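You operate a simulated robot arm through the tools that you are given. There is no shell and no other tool. Be economical: measure what you need, move in short steps, check, and stop when the job is done.

You are at the controls of a simulated two-armed robot. One attempt, no reset.

TASK
Take the black dip stick and put it on the orange rim dish. Pick up the red dip stick with one hand, pass it to the other hand and put it on the shelf by the infeed. The order is free.

It is judged by the outcome, as a careful person would: the job done as asked, and still so three seconds after it is handed in. It fails if anything else is knocked over, pushed out of place, dropped, spilled or broken.

THE ROBOT
Two 7-joint arms with three-finger grippers on one trunk, on a base that drives. Base frame: it is fixed to the floor where the robot stands at the start and does not move with it; the origin is under the middle of the robot, x ahead of it, y to its left, z up; the surface under the hand at the start is at about z = 86. Readings come in cm, rad, newtons and seconds.
The left shoulder is at the start at [7, 14.6, 116.2], the right one opposite. With the tool pointing down near the work surface each hand reaches from about 30 to 68 cm from the robot's upright axis, wherever it stands, measured 20 degrees to its own side. Places, roughly: black dip stick (3x3x11 cm) [50, 10, 90]; orange rim dish (6x6x2 cm) [-250, 220, 90]; red dip stick (3x3x11 cm) [50, 10, 90]; shelf by the infeed [-260, 390, 80]. Payload 2.2 kg a hand.
The TCP of each hand is the grasp point between the finger pads, 2.8 cm short of the fingertips. In the tool frame z runs along the fingers and y along their closing line. Largest opening 10.2 cm; the body of the gripper starts 7.1 cm behind the TCP.
Orientation is told as [roll, pitch, yaw] about the base's x, y, z axes, in that order, counted from this pose: with the fingers straight down and closing along the base's y, the tool's x points along the base's -x, its y along +y and its z along -z.

THE INTERFACE
- The arms move only by the tool move_arm. It takes "left_series", "right_series" or both (then of equal length, played together; a hand with none holds still); each is a list of rows, each an object of numbers (a shift or turn left out is 0, a gripper value left out holds the last): "x", "y", "z": the shift along the tool's x, y, z in units of 50 mm (1.0 is 50 mm); "rx", "ry", "rz": the turn, a rotation vector about the tool's x, y, z in units of 6 degrees (1.0 is 6 degrees). In form: [{"x": .., "y": .., "z": .., "rx": .., "ry": .., "rz": ..}, ...]. A call has 1 to 10 rows; each row shifts and turns the commanded pose from where the row before left it, along the tool's axes as they then stand. "left_grip" and "right_grip" are, for a hand that has rows, the gripper command, from -1 (fully open) to 1 (shut), values between in proportion, set as the call begins (left out, the last holds). A call with a number of a shift or a turn outside -1 to 1 is refused whole. Each row takes 0.2 s and may step no farther than 5 cm and 0.15 rad from the row before; otherwise, or with a gripper value out of range, the whole call is refused. Where a pose cannot be reached the arm comes as near as it can. A force on the tool above 40 N (or 10 N above the force at the start of the call, whichever is more), or a blocked arm, ends the call early, and 0.2 s more pass. The fingers move at their own pace and stop on an object; they squeeze with about 28 N. The grip force told is the motor's: it shows also when the fingers shut on nothing. Time passes only in rows, and 0.2 s behind the last, so rows that do not move let the fingers close. It gives the time, the measured TCP pose, the force on the tool (base axes), the opening and the grip force at its end, in the units of the frame above (readings bear some noise), with the torque about the TCP (base axes, N m) and any sound that the robot's microphone picked up.
- Cameras (640 x 400 px; columns grow to the right, rows downward): "scene" is now at [13.25, 0.6, 137.9]; the picture's right is [0.07, -1.00, 0.00], its down [-0.67, -0.05, -0.74] and it looks along [0.74, 0.05, -0.67] (base axes); focal length 259 px, centre (320, 200). "left" rides on the left gripper at [7.2, 3.8, -8.6] in its tool frame; the picture's right is [-0.47, 0.89, 0.00], its down [-0.60, -0.32, -0.73] and it looks along [-0.65, -0.34, 0.68] (tool axes); focal length 256 px, centre (320, 200). "right" rides on the right gripper at [6.9, 4.4, -8.6] in its tool frame; the picture's right is [-0.53, 0.84, 0.00], its down [-0.58, -0.36, -0.73] and it looks along [-0.62, -0.39, 0.68] (tool axes); focal length 256 px, centre (320, 200). There is no depth. A picture from a camera that has moved, and an enlarged one, comes with that camera's place and axes in the base frame and with its lens.
- capture(camera): a new picture of that camera. The clock stands still meanwhile.
- raise_lower(by): slides the trunk up (or, below 0, down) by that many cm; the arms and the scene camera ride with it, the base frame stays. It gives what a move gives, with no picture.
- drive_base(legs): drives the robot by 1 to 6 legs, each [ahead, left, turn to the left] in cm, cm and rad, along the robot's own axes; the way and the turn of a leg run together, so that a leg with both is an arc; at most 150 cm and 3.142 rad a leg. The arms and the cameras ride along, it lands a little off, and it stops where it bumps. It gives what a move gives.
- aim_head(pan, tilt): turns the head with the scene camera to pan (to the left, within 1.501 rad either way) and tilt (down, from -0.506 to 1.204), counted from straight ahead of the robot. It gives what a move gives.
- close_up(camera, box): a new picture of the part [left, top, right, bottom] of that camera's present view, enlarged. The clock stands still meanwhile.
- finish_job(): hands the job in; it is judged then, once.

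Go step by step. Nothing tells you exact positions but the pictures and the camera data: compare them with the known pose of the tool, close in by small moves and look again before you grip or let go. The budget is 165 turns and 122 pictures, counting those below and the enlarged ones. Unless the task says otherwise, let go and move clear before handing in, and close with one line.

The tools are called as a command line: name --argument value ..., lists and objects as JSON in quotes. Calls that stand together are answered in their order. move_arm: Moves the arms, as the interface text tells. Its arguments: {"type":"object","properties":{"left_series":{"type":"array"},"left_grip":{"type":"number"},"right_series":{"type":"array"},"right_grip":{"type":"number"}},"required":[]} The other tools are called the same way: raise_lower (by) slides the trunk up or down; drive_base (legs) drives the base; aim_head (pan, tilt) turns the head that bears the scene camera; capture (camera) takes a picture; close_up (camera, box) takes an enlarged picture of a part of a camera's view; finish_job () hands the job in.

At the start:

```text
t: 0.0
left_position: [48.88, 27.9, 109.15]
left_orientation: [-0.001, -0.001, 0.002]
left_force: [0.6, -0.6, -0.5]
left_moment: [0.0, 0.0, 0.04]
left_gripper_width: 10.2
left_gripper_force: 0.0
right_position: [48.04, -9.11, 112.43]
right_orientation: [0.002, -0.002, -0.002]
right_force: [0.1, -0.1, 1.3]
right_moment: [0.01, 0.0, 0.01]
right_gripper_width: 10.18
right_gripper_force: 0.1
trunk travel left (down, up): [-70.0, 24.0]
robot x, y, heading: [-0.14, 0.04, -0.001]
head pan, tilt: [0.07, 0.74]
```

scene: 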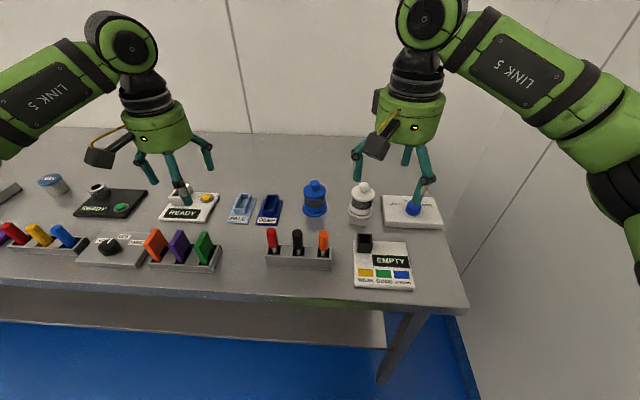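
right: 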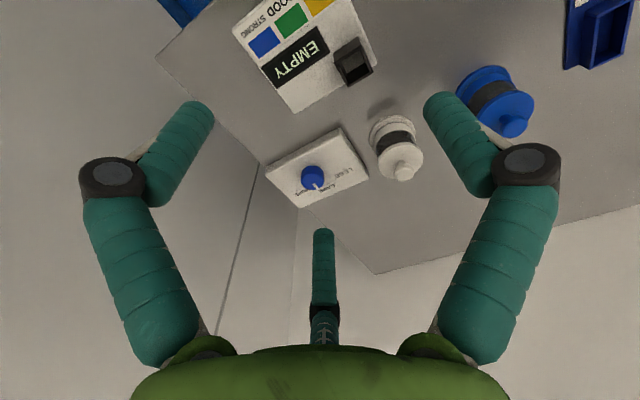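
left: 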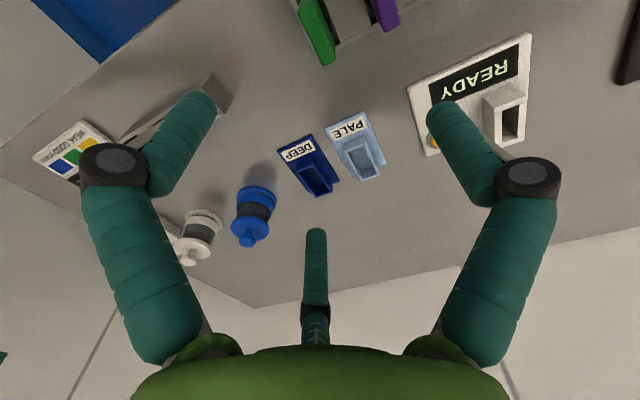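

The rack holding the red, black and orange sticks is ahead, at about x=50. I'll look at it enlarged before gripping anything.

close_up --camera "scene" --box '[240, 210, 360, 285]'

close_up --camera "scene" --box '[0, 150, 240, 300]'

```text
5.33 times, centred on (300, 248) of scene
camera zoom: at [13.25, 0.6, 137.9], right [0.07, -1.0, 0.0], down [-0.67, -0.05, -0.74], along [0.74, 0.05, -0.67], focal length 1383 px, centre (427, -53)
```

zoom: 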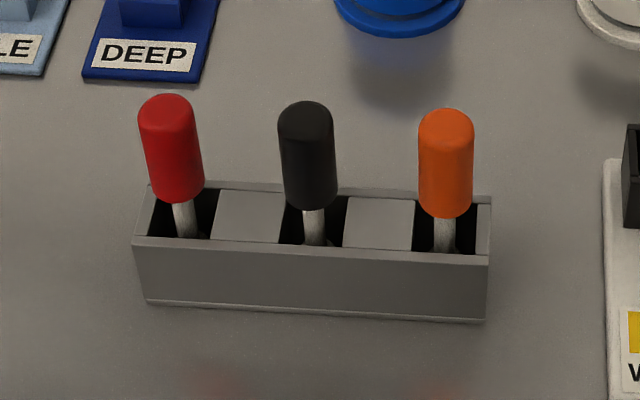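

```text
2.67 times, centred on (120, 225) of scene
camera zoom: at [13.25, 0.6, 137.9], right [0.07, -1.0, 0.0], down [-0.67, -0.05, -0.74], along [0.74, 0.05, -0.67], focal length 692 px, centre (853, 133)
```

zoom: 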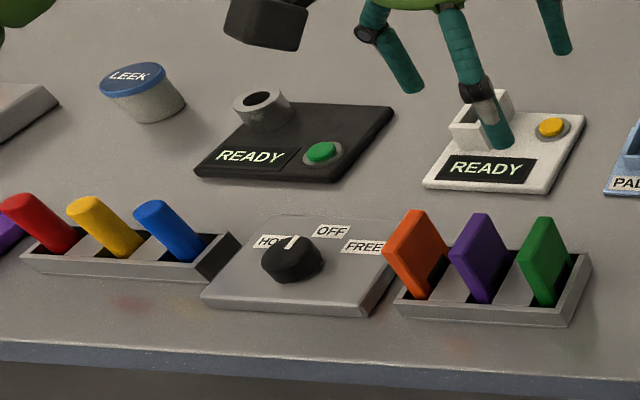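

The gripper looks like a three-fingered tripod, so I want to see how it closes. I'll close the left hand part way in free air and look.

move_arm --left_series '[{"z": 0}, {"z": 0}, {"z": 0}]' --left_grip 0.2

capture --camera "left"

close_up --camera "scene" --box '[60, 60, 300, 210]'

```text
t: 0.8
left_position: [48.8, 27.9, 109.2]
left_orientation: [0.0, -0.002, 0.004]
left_force: [-0.7, -0.4, 0.3]
left_moment: [-0.01, -0.03, 0.02]
left_gripper_width: 4.1
left_gripper_force: 0.0
right_position: [48.0, -9.15, 112.56]
right_orientation: [0.0, 0.0, 0.001]
right_force: [1.1, 0.2, 0.0]
right_moment: [-0.01, 0.01, 0.03]
right_gripper_width: 10.19
right_gripper_force: 0.0
trunk travel left (down, up): [-70.0, 24.0]
robot x, y, heading: [-0.07, 0.19, 0.001]
head pan, tilt: [0.07, 0.74]
```

```text
116 pictures are left
camera left: at [41.61, 31.69, 117.72], right [0.46, 0.89, 0.0], down [0.6, -0.32, 0.73], along [0.65, -0.34, -0.68], focal length 256 px, centre (320, 200)
```

left: 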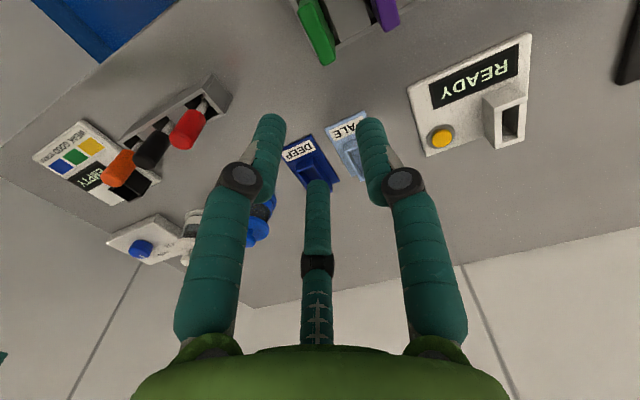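

```text
2.67 times, centred on (180, 135) of scene
camera zoom: at [13.25, 0.6, 137.9], right [0.07, -1.0, 0.0], down [-0.67, -0.05, -0.74], along [0.74, 0.05, -0.67], focal length 692 px, centre (693, 373)
```

zoom: 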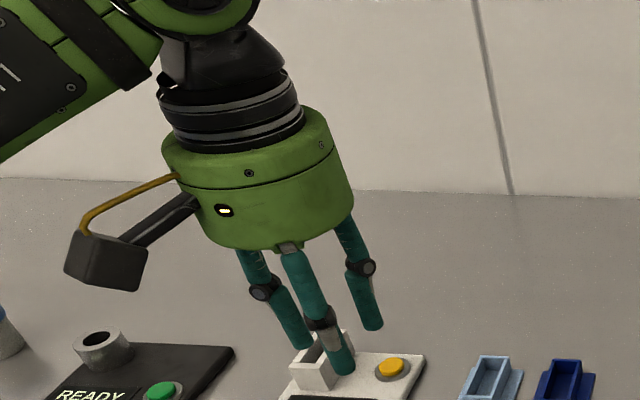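

The three fingers close together on the tool axis; a command g gives an opening of about 5.1·(1−g). Red is at about (48.4, 13.2) with its top at z≈97, black at y≈7.7 and orange at y≈2.2. I'll bring the left hand over red, high up.

move_arm --left_series '[{"y": -0.7}, {"y": -0.75}, {"y": -0.75}, {"y": -0.74, "x": 0.06}, {"z": 0.6}, {"z": 0}]' --left_grip 0.0

capture --camera "left"

close_up --camera "scene" --box '[200, 140, 360, 280]'

```text
t: 2.2
left_position: [48.54, 13.29, 106.38]
left_orientation: [-0.001, 0.0, 0.001]
left_force: [0.0, -0.3, -0.5]
left_moment: [0.02, -0.01, -0.01]
left_gripper_width: 5.09
left_gripper_force: 0.1
right_position: [47.95, -9.13, 112.67]
right_orientation: [0.0, -0.001, 0.0]
right_force: [1.1, 0.4, -0.3]
right_moment: [0.02, -0.01, 0.0]
right_gripper_width: 10.21
right_gripper_force: 0.1
trunk travel left (down, up): [-70.0, 24.0]
robot x, y, heading: [-0.36, 0.21, 0.005]
head pan, tilt: [0.07, 0.74]
```

```text
114 pictures are left
camera left: at [41.27, 16.98, 114.72], right [0.46, 0.89, 0.0], down [0.6, -0.32, 0.73], along [0.65, -0.34, -0.68], focal length 256 px, centre (320, 200)
```

left: 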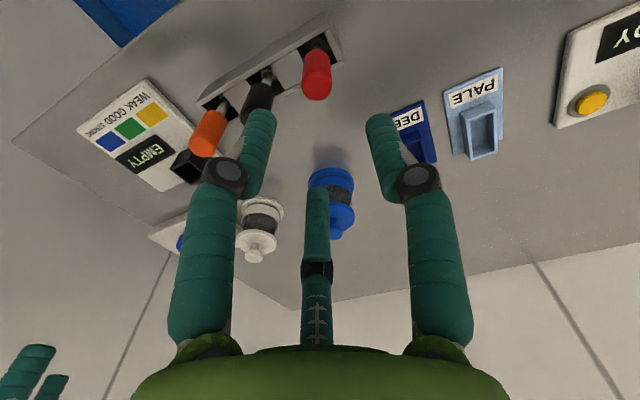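

```text
2.86 times, centred on (280, 210) of scene
camera zoom: at [13.22, 0.58, 137.91], right [0.07, -1.0, 0.0], down [-0.67, -0.05, -0.74], along [0.74, 0.05, -0.67], focal length 741 px, centre (434, 171)
```

zoom: 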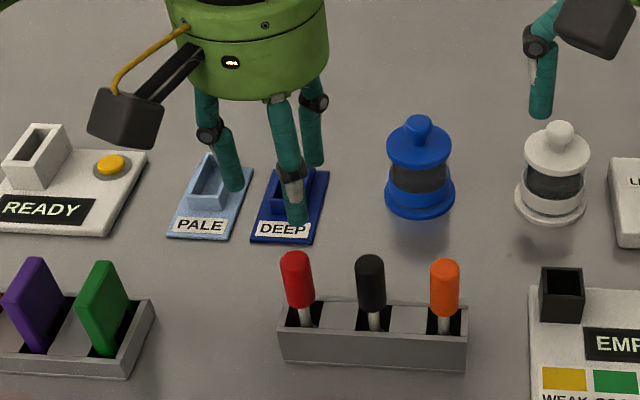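

The left TCP is over red, matching both cameras to within about 0.3 cm. I'll go down to z≈98.5 and check.

move_arm --left_series '[{"z": 0.5, "x": 0.02}, {"z": 0.5}, {"z": 0.3}, {"z": 0.25}, {"z": 0}]'

capture --camera "left"

close_up --camera "scene" --box '[220, 180, 360, 280]'

```text
t: 3.4
left_position: [48.36, 13.19, 98.47]
left_orientation: [0.001, 0.0, 0.002]
left_force: [-0.3, -1.0, 0.2]
left_moment: [-0.01, 0.02, -0.01]
left_gripper_width: 5.07
left_gripper_force: 0.1
right_position: [47.93, -8.93, 112.6]
right_orientation: [0.0, 0.001, -0.001]
right_force: [1.0, -1.0, -0.9]
right_moment: [-0.01, 0.01, 0.03]
right_gripper_width: 10.22
right_gripper_force: 0.0
trunk travel left (down, up): [-70.0, 24.0]
robot x, y, heading: [-0.28, 0.14, 0.0]
head pan, tilt: [0.07, 0.74]
```

```text
112 pictures are left
camera left: at [41.18, 16.99, 106.93], right [0.46, 0.89, 0.0], down [0.6, -0.32, 0.73], along [0.65, -0.34, -0.68], focal length 256 px, centre (320, 200)
```

left: 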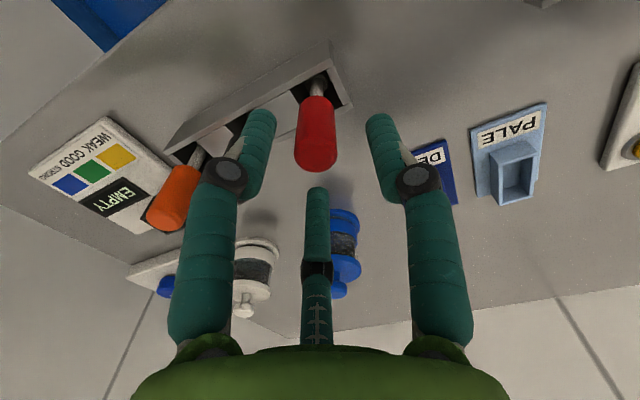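

```text
4.00 times, centred on (290, 230) of scene
camera zoom: at [13.24, 0.58, 137.9], right [0.07, -1.0, 0.0], down [-0.67, -0.05, -0.74], along [0.74, 0.05, -0.67], focal length 1037 px, centre (440, 80)
```

zoom: 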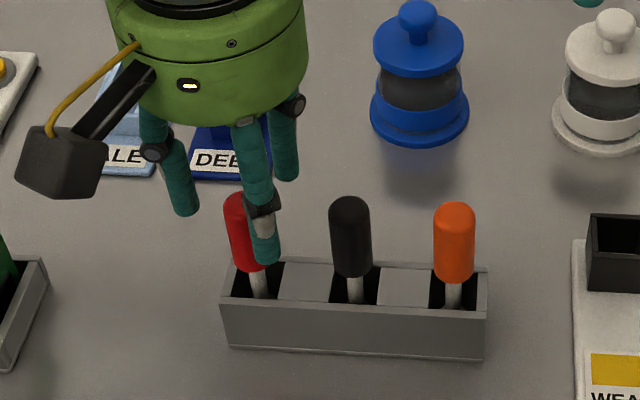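

Red is centred between the fingers. I'll lower 1.7 cm and grip.

move_arm --left_series '[{"z": 0.2}, {"z": 0.14}, {"z": 0}]'

move_arm --left_series '[{"z": 0}, {"z": 0}, {"z": 0}]' --left_grip 1.0

capture --camera "left"

```text
t: 4.2
left_position: [48.45, 13.29, 96.77]
left_orientation: [0.001, 0.001, 0.001]
left_force: [-0.4, 0.0, 0.2]
left_moment: [-0.02, 0.01, -0.01]
left_gripper_width: 5.13
left_gripper_force: 0.1
right_position: [48.11, -8.92, 112.57]
right_orientation: [0.0, 0.0, 0.0]
right_force: [-0.7, 0.1, -0.8]
right_moment: [-0.02, 0.05, -0.02]
right_gripper_width: 10.22
right_gripper_force: 0.1
trunk travel left (down, up): [-70.0, 24.0]
robot x, y, heading: [0.19, 0.01, 0.002]
head pan, tilt: [0.07, 0.74]
```

```text
t: 5.0
left_position: [48.38, 13.16, 96.83]
left_orientation: [-0.001, -0.002, 0.002]
left_force: [0.5, -0.1, 1.2]
left_moment: [-0.06, 0.03, 0.01]
left_gripper_width: 2.02
left_gripper_force: 27.9
right_position: [48.04, -9.06, 112.65]
right_orientation: [0.0, -0.001, 0.001]
right_force: [-0.6, -0.5, 0.1]
right_moment: [0.01, 0.01, 0.01]
right_gripper_width: 10.21
right_gripper_force: 0.1
trunk travel left (down, up): [-70.0, 24.0]
robot x, y, heading: [0.07, 0.04, 0.0]
head pan, tilt: [0.07, 0.74]
```

```text
110 pictures are left
camera left: at [41.2, 17.0, 105.31], right [0.46, 0.89, 0.0], down [0.6, -0.32, 0.73], along [0.65, -0.34, -0.68], focal length 256 px, centre (320, 200)
```

left: 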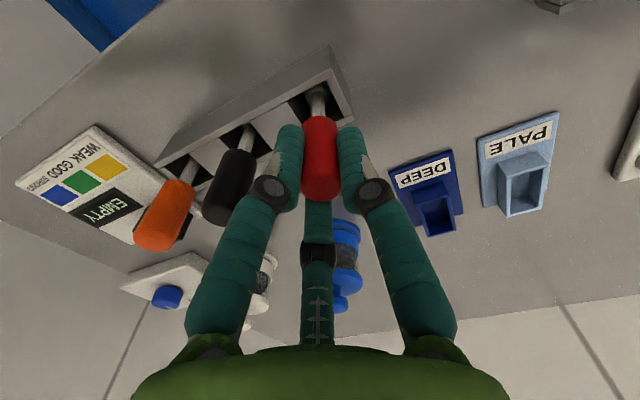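

Red is gripped at 2.0 cm. I'll lift it straight up.

move_arm --left_series '[{"z": -0.3}, {"z": -0.5}, {"z": -0.6}, {"z": -0.6}, {"z": -0.6}, {"z": -0.6}, {"z": -0.4}, {"z": 0}]'

capture --camera "scene"

```text
t: 6.8
left_position: [48.43, 13.25, 114.66]
left_orientation: [-0.003, -0.001, 0.001]
left_force: [0.5, -0.5, -0.8]
left_moment: [0.02, 0.02, 0.0]
left_gripper_width: 1.98
left_gripper_force: 28.0
right_position: [48.12, -9.04, 112.6]
right_orientation: [-0.001, 0.001, 0.001]
right_force: [0.9, 0.8, -1.0]
right_moment: [-0.03, -0.03, 0.04]
right_gripper_width: 10.19
right_gripper_force: 0.0
trunk travel left (down, up): [-70.0, 24.0]
robot x, y, heading: [0.12, 0.05, -0.001]
head pan, tilt: [0.07, 0.74]
```

```text
109 pictures are left
camera scene: at [13.29, 0.61, 137.9], right [0.07, -1.0, 0.0], down [-0.67, -0.05, -0.74], along [0.74, 0.05, -0.67], focal length 259 px, centre (320, 200)
```

scene: 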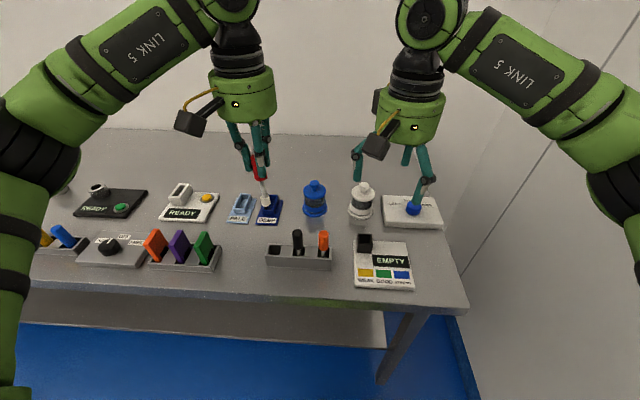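

Red is clear of the rack. Next I'll pitch the right hand to point forward in its free space, ready for the handover.

move_arm --right_series '[{"ry": -1}, {"ry": -1}, {"ry": -1}, {"ry": -1}, {"ry": -1}, {"ry": -1}, {"ry": -1}, {"ry": -1}, {"ry": -1}, {"ry": -1}]' --right_grip 0.4

move_arm --right_series '[{"ry": -1}, {"ry": -1}, {"ry": -1}, {"ry": -1}, {"ry": 0}]'

capture --camera "scene"

```text
t: 9.0
left_position: [48.45, 13.19, 114.66]
left_orientation: [0.0, 0.001, 0.002]
left_force: [0.0, 0.5, -0.5]
left_moment: [0.03, 0.01, 0.03]
left_gripper_width: 1.98
left_gripper_force: 28.1
right_position: [47.99, -9.08, 112.68]
right_orientation: [0.001, -1.047, -0.001]
right_force: [0.7, -0.1, 0.0]
right_moment: [-0.02, 0.01, 0.01]
right_gripper_width: 3.07
right_gripper_force: 0.1
trunk travel left (down, up): [-70.0, 24.0]
robot x, y, heading: [-0.08, -0.15, -0.003]
head pan, tilt: [0.07, 0.74]
```

```text
t: 10.2
left_position: [48.45, 13.31, 114.67]
left_orientation: [0.001, -0.001, 0.002]
left_force: [0.4, -0.1, -0.4]
left_moment: [0.01, 0.02, -0.01]
left_gripper_width: 1.99
left_gripper_force: 27.8
right_position: [48.26, -9.12, 112.64]
right_orientation: [0.008, -1.466, -0.007]
right_force: [-0.2, -0.1, -0.1]
right_moment: [0.03, 0.02, -0.01]
right_gripper_width: 3.06
right_gripper_force: 0.1
trunk travel left (down, up): [-70.0, 24.0]
robot x, y, heading: [0.08, 0.12, -0.002]
head pan, tilt: [0.07, 0.74]
```

```text
108 pictures are left
camera scene: at [13.28, 0.53, 137.9], right [0.07, -1.0, 0.0], down [-0.67, -0.05, -0.74], along [0.74, 0.05, -0.67], focal length 259 px, centre (320, 200)
```

scene: 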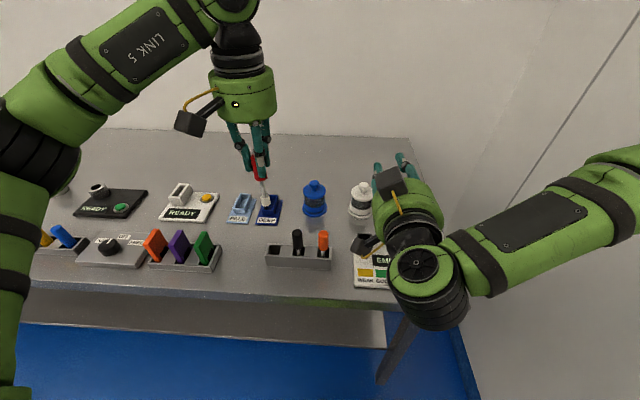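

capture --camera "right"

close_up --camera "scene" --box '[200, 110, 480, 285]'

```text
107 pictures are left
camera right: at [38.97, -4.7, 106.67], right [0.06, 0.84, 0.53], down [-0.67, -0.36, 0.65], along [0.74, -0.39, 0.54], focal length 256 px, centre (320, 200)
```

right: 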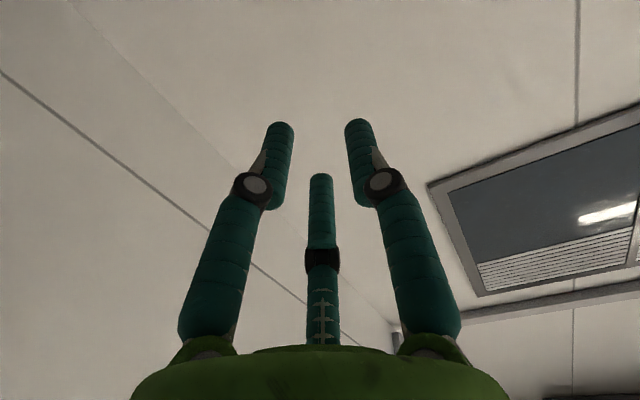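

```text
2.29 times, centred on (340, 198) of scene
camera zoom: at [13.28, 0.53, 137.9], right [0.07, -1.0, 0.0], down [-0.67, -0.05, -0.74], along [0.74, 0.05, -0.67], focal length 593 px, centre (274, 206)
```

zoom: 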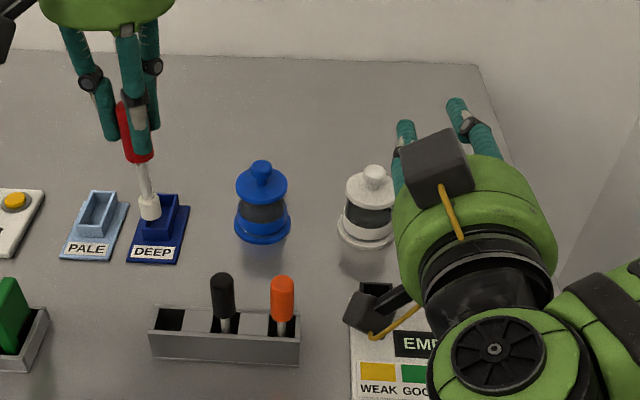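

The pitch works. The handover will be at y≈3: I'll back the right hand off, move the left hand to y≈3, and line the right hand up behind the lower shaft.

move_arm --right_series '[{"z": -0.8}, {"z": -0.8}, {"z": -0.8}, {"y": 0.6}, {"y": 0.6}, {"y": 0.6}, {"y": 0.6}, {"x": 0.7}, {"x": 0.5}, {"x": 0}]' --left_series '[{"x": 0}, {"x": 0}, {"x": 0}, {"y": -0.5}, {"y": -0.5}, {"y": -0.5}, {"y": -0.5}, {"x": 0}, {"x": 0}, {"x": 0}]' --right_grip 0.15

capture --camera "right"

capture --camera "scene"

```text
t: 12.4
left_position: [48.33, 3.13, 114.77]
left_orientation: [0.0, 0.001, 0.002]
left_force: [-0.8, -0.2, -0.5]
left_moment: [0.02, 0.01, 0.01]
left_gripper_width: 2.01
left_gripper_force: 27.4
right_position: [42.38, 9.03, 107.96]
right_orientation: [0.152, -1.464, -0.169]
right_force: [1.5, -0.5, -0.9]
right_moment: [-0.01, -0.01, 0.01]
right_gripper_width: 4.34
right_gripper_force: 0.1
right hand out of reach, approached as far as the arm can: row 1, 2, 3
trunk travel left (down, up): [-70.0, 24.0]
robot x, y, heading: [0.38, -0.2, 0.004]
head pan, tilt: [0.07, 0.74]
```

```text
105 pictures are left
camera right: at [33.12, 13.54, 102.2], right [0.07, 0.84, 0.54], down [-0.67, -0.36, 0.64], along [0.74, -0.41, 0.54], focal length 256 px, centre (320, 200)
```

right: 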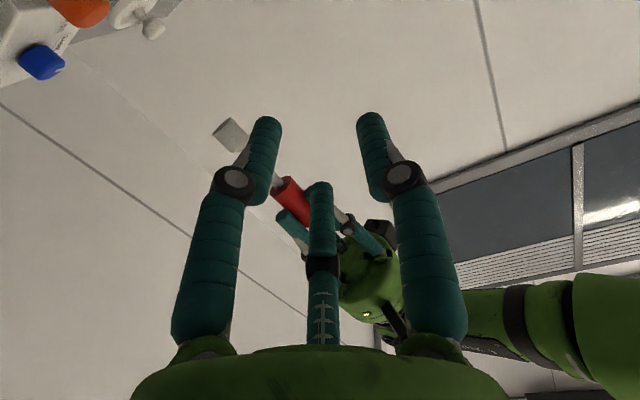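

```text
104 pictures are left
camera scene: at [13.25, 0.54, 137.9], right [0.07, -1.0, 0.0], down [-0.67, -0.05, -0.74], along [0.74, 0.05, -0.67], focal length 259 px, centre (320, 200)
```

scene: 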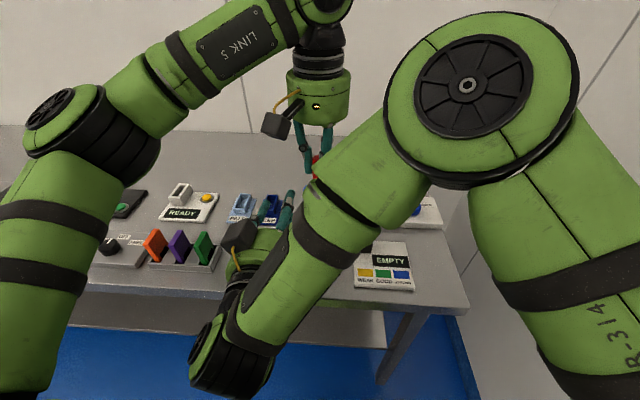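

The right hand ended up at y=9, because backing off was near its reach limit. It still points forward, so I'll shift it −5.9 cm in y to face the stick.

move_arm --right_series '[{"y": -0.4}, {"y": -0.4}, {"y": -0.38}, {"y": 0}]'

capture --camera "right"

capture --camera "left"

```text
t: 13.4
left_position: [48.49, 3.22, 114.67]
left_orientation: [0.001, 0.001, 0.002]
left_force: [0.0, 0.0, 0.6]
left_moment: [-0.01, 0.0, 0.03]
left_gripper_width: 2.01
left_gripper_force: 28.0
right_position: [41.71, 3.66, 107.48]
right_orientation: [-0.006, -1.467, 0.007]
right_force: [0.6, -0.2, 0.1]
right_moment: [0.0, 0.02, 0.01]
right_gripper_width: 4.34
right_gripper_force: 0.1
trunk travel left (down, up): [-70.0, 24.0]
robot x, y, heading: [-0.16, -0.21, 0.002]
head pan, tilt: [0.07, 0.74]
```

```text
103 pictures are left
camera right: at [32.48, 7.9, 101.63], right [0.06, 0.85, 0.53], down [-0.67, -0.36, 0.65], along [0.74, -0.39, 0.54], focal length 256 px, centre (320, 200)
```

right: 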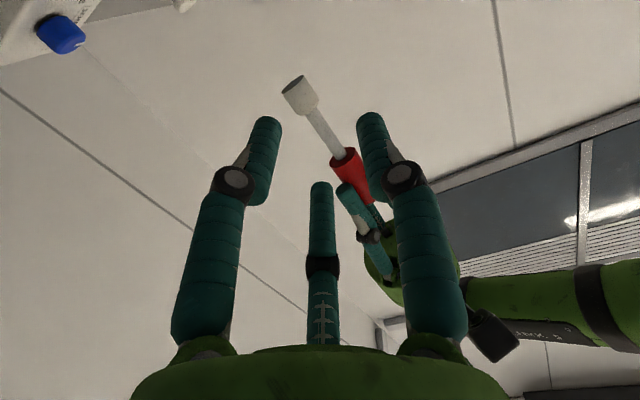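

```text
102 pictures are left
camera left: at [41.22, 7.01, 123.3], right [0.46, 0.89, 0.0], down [0.6, -0.32, 0.73], along [0.65, -0.34, -0.68], focal length 256 px, centre (320, 200)
```

left: 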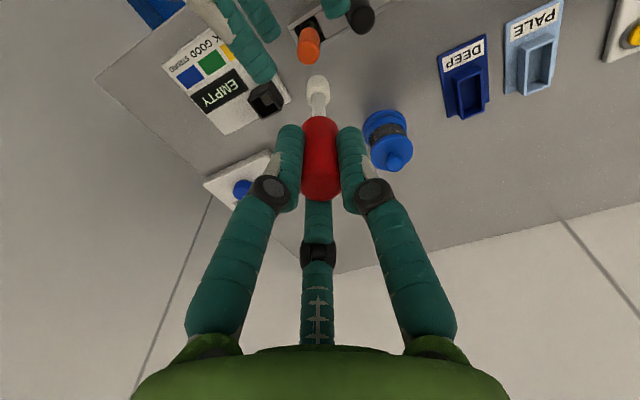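

The right camera puts the shaft at y≈3.2 and z 106.3–110.4, with the white tip below. I'll open the right hand to about 2.5 cm, move forward around the shaft at z≈107.6 and check.

move_arm --right_series '[{"x": -0.163, "y": -0.09}, {"z": 0.4}, {"z": 0.4}, {"z": 0.3}, {"z": 0.23}, {"z": 0}]' --right_grip 0.48

capture --camera "right"

capture --camera "left"

```text
t: 14.8
left_position: [48.46, 3.27, 114.64]
left_orientation: [0.003, 0.0, 0.002]
left_force: [3.5, 12.1, -0.5]
left_moment: [0.7, -0.15, 0.06]
left_gripper_width: 1.97
left_gripper_force: 28.1
right_position: [48.51, 3.06, 107.81]
right_orientation: [-0.009, -1.466, 0.006]
right_force: [-3.1, -11.7, 0.8]
right_moment: [0.13, -0.03, -0.07]
right_gripper_width: 2.98
right_gripper_force: 2.4
trunk travel left (down, up): [-70.0, 24.0]
robot x, y, heading: [-0.23, 0.17, 0.006]
head pan, tilt: [0.07, 0.74]
```

```text
101 pictures are left
camera right: at [39.2, 7.33, 101.85], right [0.06, 0.85, 0.53], down [-0.67, -0.36, 0.65], along [0.74, -0.39, 0.54], focal length 256 px, centre (320, 200)
```

right: 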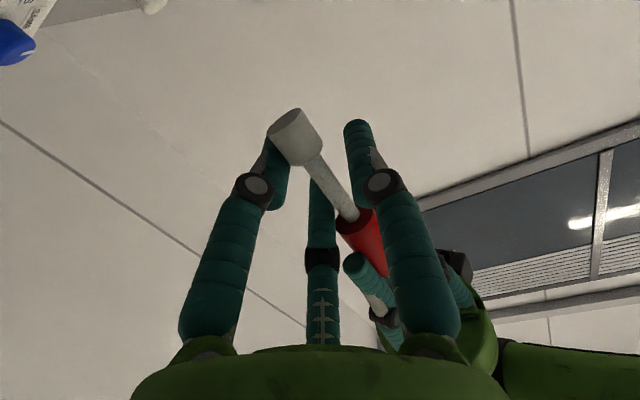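

```text
100 pictures are left
camera left: at [41.22, 7.05, 123.31], right [0.46, 0.89, 0.0], down [0.61, -0.32, 0.73], along [0.65, -0.34, -0.68], focal length 256 px, centre (320, 200)
```

left: 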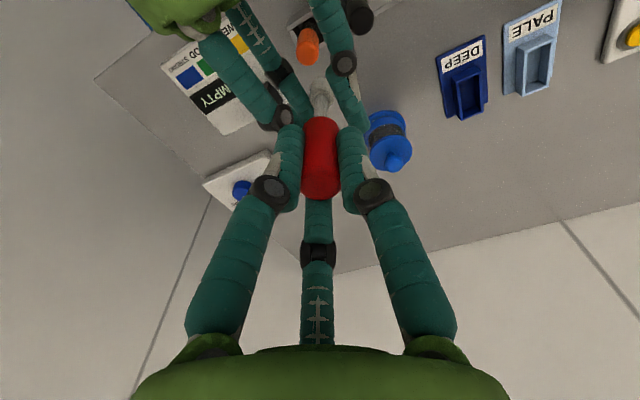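

There is contact: about 12 N between the hands, with the lower right finger most likely on the wide white tip. I'll open the right hand a little and check the force.

move_arm --right_series '[{"z": 0}, {"z": 0}]' --right_grip 0.3

close_up --camera "right" --box '[200, 80, 480, 280]'

```text
t: 15.4
left_position: [48.43, 3.25, 114.75]
left_orientation: [0.0, 0.002, 0.0]
left_force: [-3.0, 9.0, 3.6]
left_moment: [0.39, 0.12, -0.03]
left_gripper_width: 1.96
left_gripper_force: 27.2
right_position: [48.49, 3.2, 107.71]
right_orientation: [0.001, -1.468, -0.001]
right_force: [2.5, -9.5, -3.6]
right_moment: [0.27, 0.1, 0.01]
right_gripper_width: 3.71
right_gripper_force: 0.7
trunk travel left (down, up): [-70.0, 24.0]
robot x, y, heading: [-0.42, -0.3, 0.001]
head pan, tilt: [0.07, 0.74]
```

```text
2.00 times, centred on (340, 180) of right
camera zoom: at [39.15, 7.38, 101.82], right [0.06, 0.85, 0.53], down [-0.67, -0.36, 0.65], along [0.74, -0.39, 0.54], focal length 512 px, centre (280, 240)
```

zoom: 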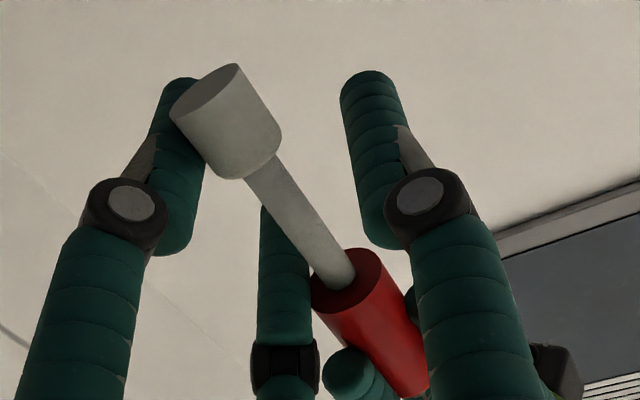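

The torque puts the contact 2.8 cm above the right TCP: the upper finger is touching the handle edge, so the tripod is physical. Centred on the white tip (z≈105.5), the fingers would straddle it, one above the shoulder and one below the end. I'll back out first.

move_arm --right_series '[{"x": 0.06}, {"z": -0.3}, {"z": -0.45}, {"z": -0.45}, {"z": 0}]' --right_grip 0.1

close_up --camera "right" --box '[200, 40, 480, 240]'

```text
t: 16.6
left_position: [48.45, 3.18, 114.74]
left_orientation: [-0.003, 0.0, 0.003]
left_force: [0.7, -0.4, 0.4]
left_moment: [0.0, -0.01, 0.01]
left_gripper_width: 2.0
left_gripper_force: 28.1
right_position: [42.28, 3.14, 108.12]
right_orientation: [-0.003, -1.465, 0.002]
right_force: [0.4, -0.6, 0.6]
right_moment: [0.03, 0.02, -0.03]
right_gripper_width: 4.6
right_gripper_force: 0.0
trunk travel left (down, up): [-70.0, 24.0]
robot x, y, heading: [-0.14, 0.15, -0.0]
head pan, tilt: [0.07, 0.74]
```

```text
2.00 times, centred on (340, 140) of right
camera zoom: at [33.1, 7.39, 102.09], right [0.05, 0.85, 0.53], down [-0.67, -0.36, 0.65], along [0.74, -0.39, 0.54], focal length 512 px, centre (280, 320)
```

zoom: 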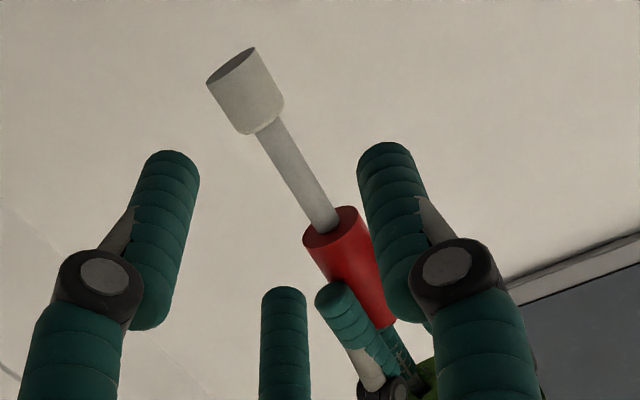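

Forces are zero again and the tip spans z 104.5–106.3. I'll lower, move forward so the fingertips pass about 1.3 cm beyond the stick axis, and check before closing.

move_arm --right_series '[{"x": 0.435, "y": 0.01}, {"z": 0.3}, {"z": 0.3}, {"z": 0.2}, {"z": 0.175}, {"z": 0}]' --right_grip 0.15

close_up --camera "right" --box '[200, 80, 480, 280]'

```text
t: 18.0
left_position: [48.49, 3.27, 114.71]
left_orientation: [0.0, 0.001, 0.003]
left_force: [0.0, 0.2, 0.0]
left_moment: [-0.02, -0.04, -0.01]
left_gripper_width: 1.97
left_gripper_force: 27.7
right_position: [47.05, 3.13, 105.31]
right_orientation: [-0.001, -1.466, 0.002]
right_force: [0.1, 0.1, 0.1]
right_moment: [0.02, 0.0, 0.02]
right_gripper_width: 4.32
right_gripper_force: 0.1
trunk travel left (down, up): [-70.0, 24.0]
robot x, y, heading: [-0.07, 0.11, 0.0]
head pan, tilt: [0.07, 0.74]
```

```text
2.00 times, centred on (340, 180) of right
camera zoom: at [37.8, 7.45, 99.43], right [0.06, 0.85, 0.53], down [-0.67, -0.36, 0.65], along [0.74, -0.39, 0.54], focal length 512 px, centre (280, 240)
```

zoom: 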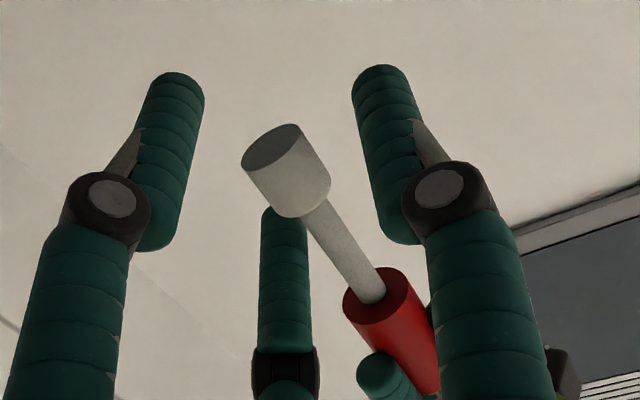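

No contact now. I'll close in steps: to about 2.5 cm first.

move_arm --right_series '[{"z": 0}, {"z": 0}, {"z": 0}]' --right_grip 0.5

close_up --camera "right" --box '[200, 80, 480, 280]'

```text
t: 18.8
left_position: [48.6, 3.28, 114.79]
left_orientation: [0.002, 0.003, 0.003]
left_force: [-1.9, 9.4, -2.3]
left_moment: [0.79, 0.15, 0.04]
left_gripper_width: 1.99
left_gripper_force: 28.3
right_position: [47.19, 3.13, 105.28]
right_orientation: [-0.006, -1.465, 0.002]
right_force: [2.1, -10.7, 2.1]
right_moment: [0.17, -0.02, -0.2]
right_gripper_width: 3.06
right_gripper_force: 3.6
trunk travel left (down, up): [-70.0, 24.0]
robot x, y, heading: [-0.12, -0.1, -0.004]
head pan, tilt: [0.07, 0.74]
```

```text
2.00 times, centred on (340, 180) of right
camera zoom: at [37.84, 7.39, 99.44], right [0.06, 0.85, 0.53], down [-0.67, -0.36, 0.65], along [0.74, -0.39, 0.54], focal length 512 px, centre (280, 240)
```

zoom: 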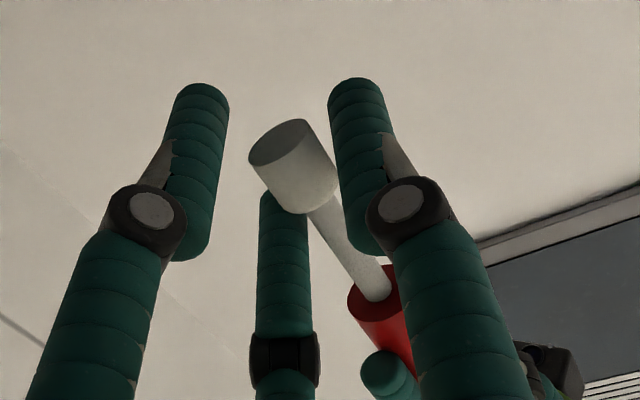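

The upper finger meets the shaft before the single finger does. I'll shift the right hand 0.3 cm in −y to even that out, then close on.

move_arm --right_series '[{"y": -0.07}, {"z": 0}, {"z": 0}]' --right_grip 0.55

close_up --camera "right" --box '[200, 80, 480, 280]'

```text
t: 19.6
left_position: [48.42, 3.12, 114.79]
left_orientation: [-0.002, 0.0, 0.001]
left_force: [-0.1, 5.5, -2.3]
left_moment: [0.1, -0.05, 0.06]
left_gripper_width: 1.98
left_gripper_force: 28.0
right_position: [47.13, 3.04, 105.27]
right_orientation: [0.01, -1.468, -0.009]
right_force: [0.0, -4.7, 2.3]
right_moment: [0.37, 0.0, -0.18]
right_gripper_width: 2.41
right_gripper_force: 27.9
trunk travel left (down, up): [-70.0, 24.0]
robot x, y, heading: [-0.01, -0.34, -0.003]
head pan, tilt: [0.07, 0.74]
```

```text
2.00 times, centred on (340, 180) of right
camera zoom: at [37.76, 7.14, 99.43], right [0.06, 0.84, 0.53], down [-0.67, -0.36, 0.65], along [0.74, -0.39, 0.54], focal length 512 px, centre (280, 240)
```

zoom: 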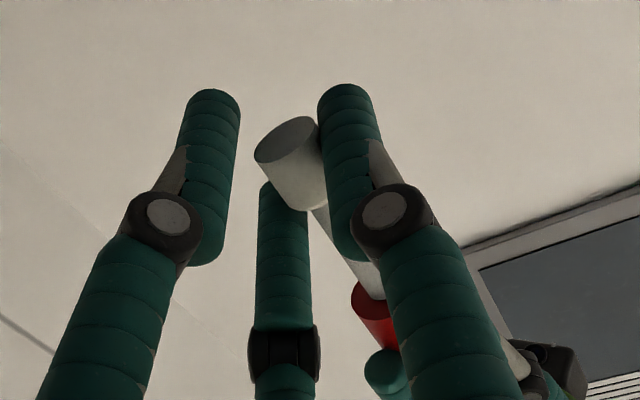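

The right hand now grips with full force around the tip. I'll loosen the left hand slightly, still caging the handle, and see whether the stick holds.

move_arm --right_series '[{"z": 0}, {"z": 0}]' --right_grip 1.0

move_arm --left_series '[{"z": 0}, {"z": 0}, {"z": 0}]' --left_grip 0.35

close_up --camera "right" --box '[160, 80, 480, 280]'

capture --camera "left"

```text
t: 20.2
left_position: [48.6, 3.22, 114.76]
left_orientation: [-0.001, 0.0, 0.0]
left_force: [-0.2, 4.2, -2.1]
left_moment: [-0.01, -0.03, 0.07]
left_gripper_width: 1.95
left_gripper_force: 28.0
right_position: [47.0, 2.85, 105.33]
right_orientation: [0.002, -1.466, -0.005]
right_force: [1.1, -4.9, 1.9]
right_moment: [0.47, 0.0, -0.12]
right_gripper_width: 2.27
right_gripper_force: 28.2
trunk travel left (down, up): [-70.0, 24.0]
robot x, y, heading: [0.03, 0.31, -0.0]
head pan, tilt: [0.07, 0.74]
```

```text
t: 21.0
left_position: [48.49, 3.2, 114.7]
left_orientation: [-0.001, 0.001, 0.001]
left_force: [-0.7, 2.8, -0.4]
left_moment: [-0.02, 0.03, 0.02]
left_gripper_width: 3.54
left_gripper_force: 2.2
right_position: [46.97, 2.9, 105.22]
right_orientation: [-0.003, -1.466, 0.001]
right_force: [1.3, -3.0, 0.9]
right_moment: [0.31, 0.05, -0.05]
right_gripper_width: 2.13
right_gripper_force: 27.8
trunk travel left (down, up): [-70.0, 24.0]
robot x, y, heading: [0.24, 0.11, -0.002]
head pan, tilt: [0.07, 0.74]
```

```text
2.00 times, centred on (320, 180) of right
camera zoom: at [37.77, 7.11, 99.42], right [0.06, 0.85, 0.53], down [-0.67, -0.36, 0.65], along [0.74, -0.39, 0.54], focal length 512 px, centre (320, 240)
```

zoom: 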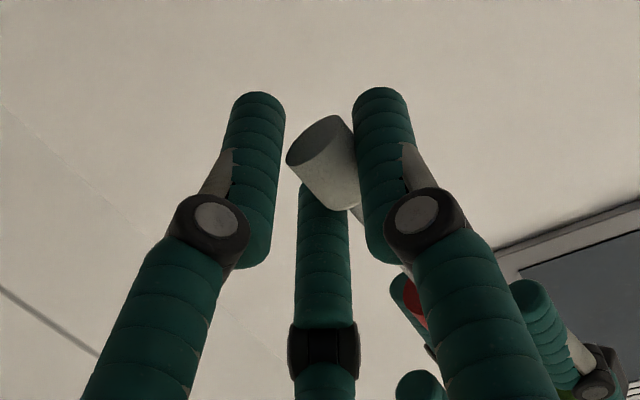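

```text
93 pictures are left
camera left: at [41.22, 6.99, 123.31], right [0.46, 0.89, 0.0], down [0.6, -0.32, 0.73], along [0.65, -0.34, -0.68], focal length 256 px, centre (320, 200)
```

left: 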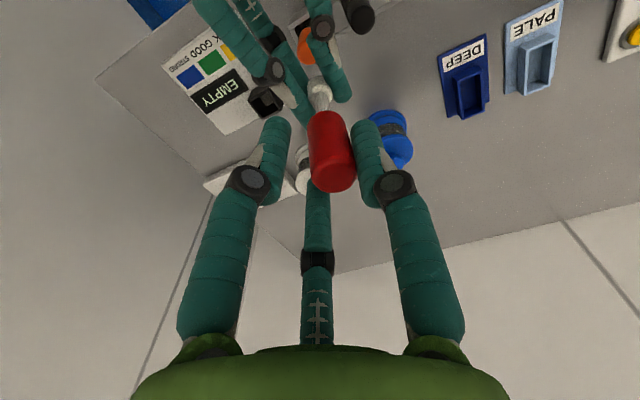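

As expected, the stick leans to +y against the left finger. I'll let it settle into all three right fingers by moving the left hand slowly with it.

move_arm --left_series '[{"y": 0.07}, {"y": 0.07}, {"y": 0.07}, {"y": 0}]'

close_up --camera "right" --box '[160, 80, 480, 280]'

capture --camera "left"

```text
t: 22.0
left_position: [48.44, 4.29, 114.8]
left_orientation: [0.001, 0.001, 0.0]
left_force: [0.0, 1.6, -0.3]
left_moment: [-0.01, -0.01, -0.01]
left_gripper_width: 3.42
left_gripper_force: 0.7
right_position: [47.16, 2.86, 105.37]
right_orientation: [-0.002, -1.467, 0.003]
right_force: [-0.4, -1.3, 0.8]
right_moment: [0.2, -0.03, -0.02]
right_gripper_width: 1.95
right_gripper_force: 28.5
trunk travel left (down, up): [-70.0, 24.0]
robot x, y, heading: [0.4, -0.02, 0.003]
head pan, tilt: [0.07, 0.74]
```

```text
2.00 times, centred on (320, 180) of right
camera zoom: at [37.77, 7.11, 99.42], right [0.06, 0.85, 0.53], down [-0.67, -0.36, 0.65], along [0.74, -0.39, 0.54], focal length 512 px, centre (320, 240)
```

zoom: 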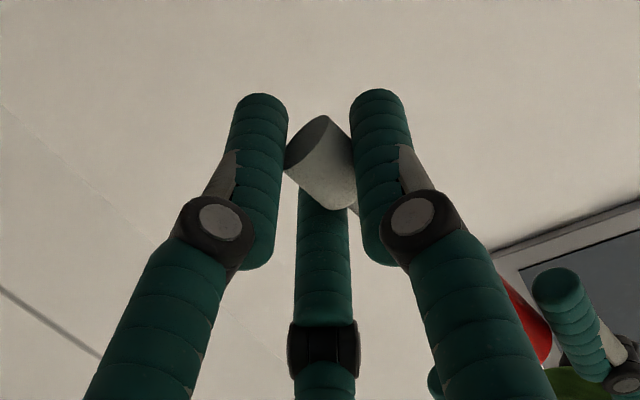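

```text
91 pictures are left
camera left: at [41.22, 8.03, 123.27], right [0.46, 0.89, 0.0], down [0.6, -0.32, 0.73], along [0.65, -0.34, -0.68], focal length 256 px, centre (320, 200)
```

left: 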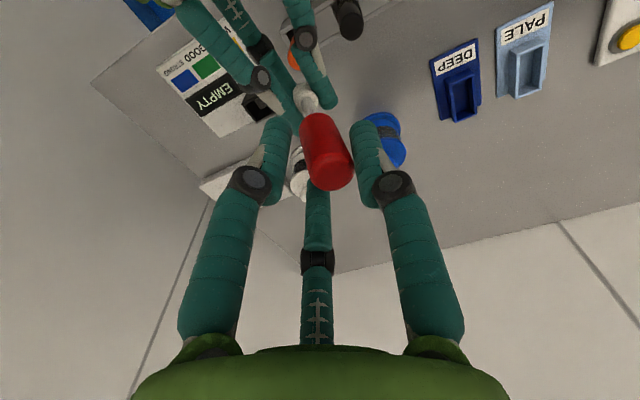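

The lower finger now touches the tip and the side force is falling. I'll move the left hand a little further.

move_arm --left_series '[{"y": 0.07}, {"y": 0.07}, {"y": 0.07}, {"y": 0}]'

close_up --camera "right" --box '[160, 80, 480, 280]'

capture --camera "left"

```text
t: 23.0
left_position: [48.57, 5.39, 114.76]
left_orientation: [-0.001, 0.0, 0.003]
left_force: [-0.5, 0.3, -0.6]
left_moment: [-0.03, 0.01, 0.01]
left_gripper_width: 3.34
left_gripper_force: 0.4
right_position: [47.08, 2.83, 105.32]
right_orientation: [-0.003, -1.467, 0.002]
right_force: [-0.6, -0.3, -0.6]
right_moment: [0.02, -0.01, 0.0]
right_gripper_width: 1.84
right_gripper_force: 28.4
trunk travel left (down, up): [-70.0, 24.0]
robot x, y, heading: [-0.32, 0.23, -0.002]
head pan, tilt: [0.07, 0.74]
```

```text
2.00 times, centred on (320, 180) of right
camera zoom: at [37.77, 7.12, 99.42], right [0.06, 0.85, 0.53], down [-0.67, -0.36, 0.65], along [0.74, -0.39, 0.54], focal length 512 px, centre (320, 240)
```

zoom: 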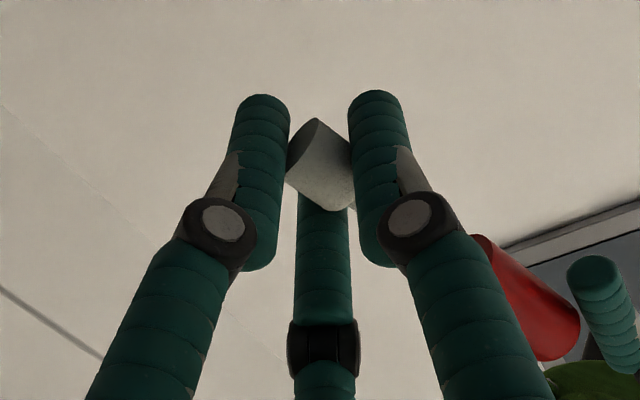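

```text
89 pictures are left
camera left: at [41.24, 9.08, 123.28], right [0.46, 0.89, 0.0], down [0.6, -0.32, 0.73], along [0.65, -0.34, -0.68], focal length 256 px, centre (320, 200)
```

left: 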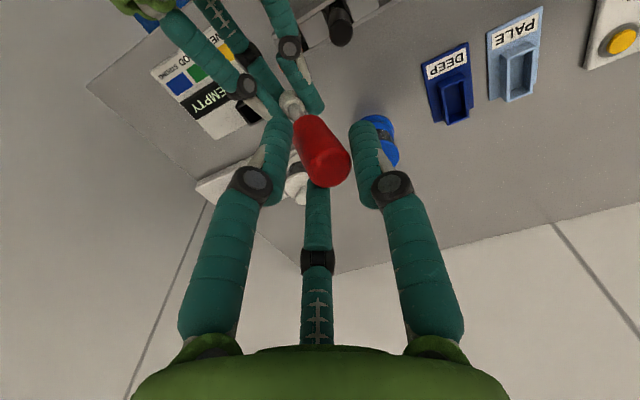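

The side force is zero: the right hand holds red by itself, leaning about 25° to +y. I'll open the left hand and withdraw upward.

move_arm --left_series '[{"z": 0}, {"z": 0}, {"z": -0.3}, {"z": -0.5}, {"z": -0.6}, {"z": -0.4}]' --left_grip -0.1

capture --camera "left"

```text
t: 24.4
left_position: [48.37, 5.35, 123.73]
left_orientation: [0.0, 0.0, -0.001]
left_force: [-1.0, 0.7, -0.1]
left_moment: [0.0, -0.03, -0.02]
left_gripper_width: 5.62
left_gripper_force: 0.1
right_position: [47.0, 2.83, 105.38]
right_orientation: [0.001, -1.466, -0.002]
right_force: [-0.8, -0.4, 0.1]
right_moment: [0.0, 0.01, 0.0]
right_gripper_width: 1.82
right_gripper_force: 27.8
trunk travel left (down, up): [-70.0, 24.0]
robot x, y, heading: [-0.2, -0.08, 0.001]
head pan, tilt: [0.07, 0.74]
```

```text
88 pictures are left
camera left: at [41.16, 9.17, 132.31], right [0.46, 0.89, 0.0], down [0.6, -0.32, 0.73], along [0.65, -0.34, -0.68], focal length 256 px, centre (320, 200)
```

left: 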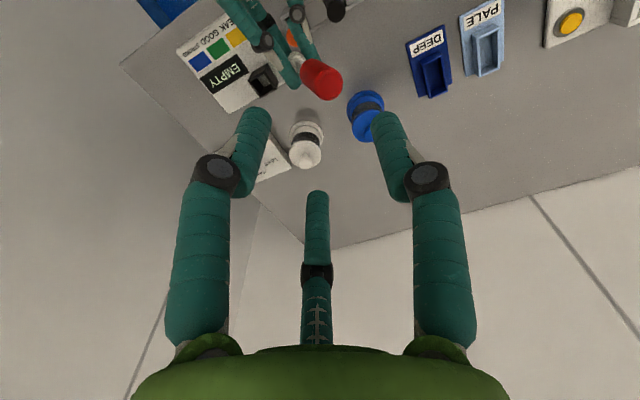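

The handover worked. I'll clear the left hand to the left, and take the right hand to its own side and turn it tool-down with red horizontal.

move_arm --left_series '[{"y": 0.3}, {"y": 0.3}, {"y": 0.3}, {"y": 0.3}, {"x": 0}, {"x": 0}, {"x": 0}, {"x": 0}, {"x": 0}, {"x": 0}]' --right_series '[{"x": 0}, {"x": -0.3}, {"x": -0.3, "y": -0.2}, {"x": -0.3, "y": -0.4}, {"x": -0.3, "y": -0.5}, {"x": -0.2, "y": -0.5}, {"y": -0.5}, {"y": -0.3}, {"ry": 0.5}, {"ry": 1}]'

move_arm --right_series '[{"ry": 1}, {"ry": 1}, {"ry": 1}, {"ry": 1}, {"ry": 1}, {"ry": 1}, {"ry": 1}, {"ry": 1}, {"ry": 1}, {"ry": 1}]'

capture --camera "scene"

capture --camera "right"

```text
t: 26.6
left_position: [48.43, 11.32, 123.76]
left_orientation: [0.001, 0.0, 0.002]
left_force: [0.9, 0.5, 1.5]
left_moment: [0.04, 0.0, 0.0]
left_gripper_width: 5.61
left_gripper_force: 0.0
right_position: [48.25, -8.98, 112.22]
right_orientation: [0.001, -1.309, -0.001]
right_force: [-0.1, 0.3, -0.2]
right_moment: [0.0, 0.04, 0.05]
right_gripper_width: 1.82
right_gripper_force: 28.1
right hand out of reach, approached as far as the arm can: row 8
trunk travel left (down, up): [-70.0, 24.0]
robot x, y, heading: [0.24, 0.02, 0.001]
head pan, tilt: [0.07, 0.74]
```

```text
t: 28.8
left_position: [48.64, 11.28, 123.53]
left_orientation: [0.001, -0.001, 0.002]
left_force: [0.1, 0.2, -0.8]
left_moment: [-0.02, 0.02, -0.04]
left_gripper_width: 5.63
left_gripper_force: 0.1
right_position: [48.2, -8.87, 112.31]
right_orientation: [0.001, -0.259, -0.002]
right_force: [1.3, 0.4, -0.6]
right_moment: [0.0, 0.02, 0.02]
right_gripper_width: 1.8
right_gripper_force: 27.7
trunk travel left (down, up): [-70.0, 24.0]
robot x, y, heading: [-0.27, 0.28, -0.0]
head pan, tilt: [0.07, 0.74]
```

```text
87 pictures are left
camera scene: at [13.34, 0.61, 137.89], right [0.07, -1.0, 0.0], down [-0.67, -0.05, -0.74], along [0.74, 0.05, -0.68], focal length 259 px, centre (320, 200)
```

scene: 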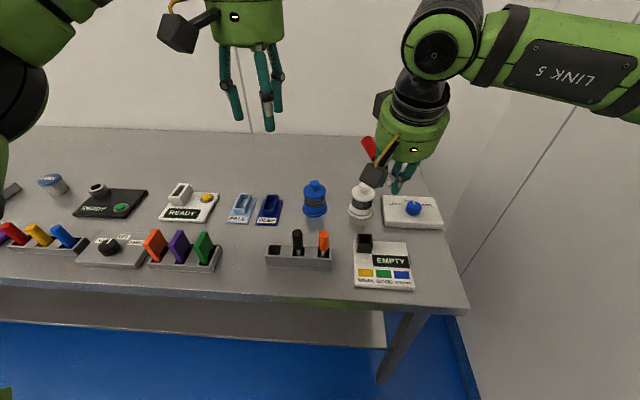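

```text
86 pictures are left
camera right: at [39.38, -4.64, 118.88], right [0.52, 0.84, 0.14], down [0.37, -0.36, 0.85], along [0.77, -0.39, -0.5], focal length 256 px, centre (320, 200)
```

right: 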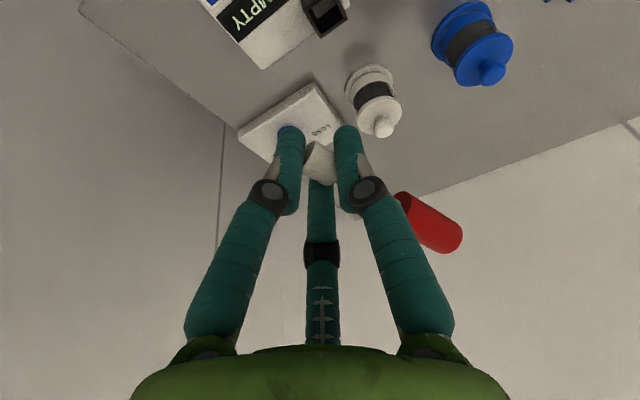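

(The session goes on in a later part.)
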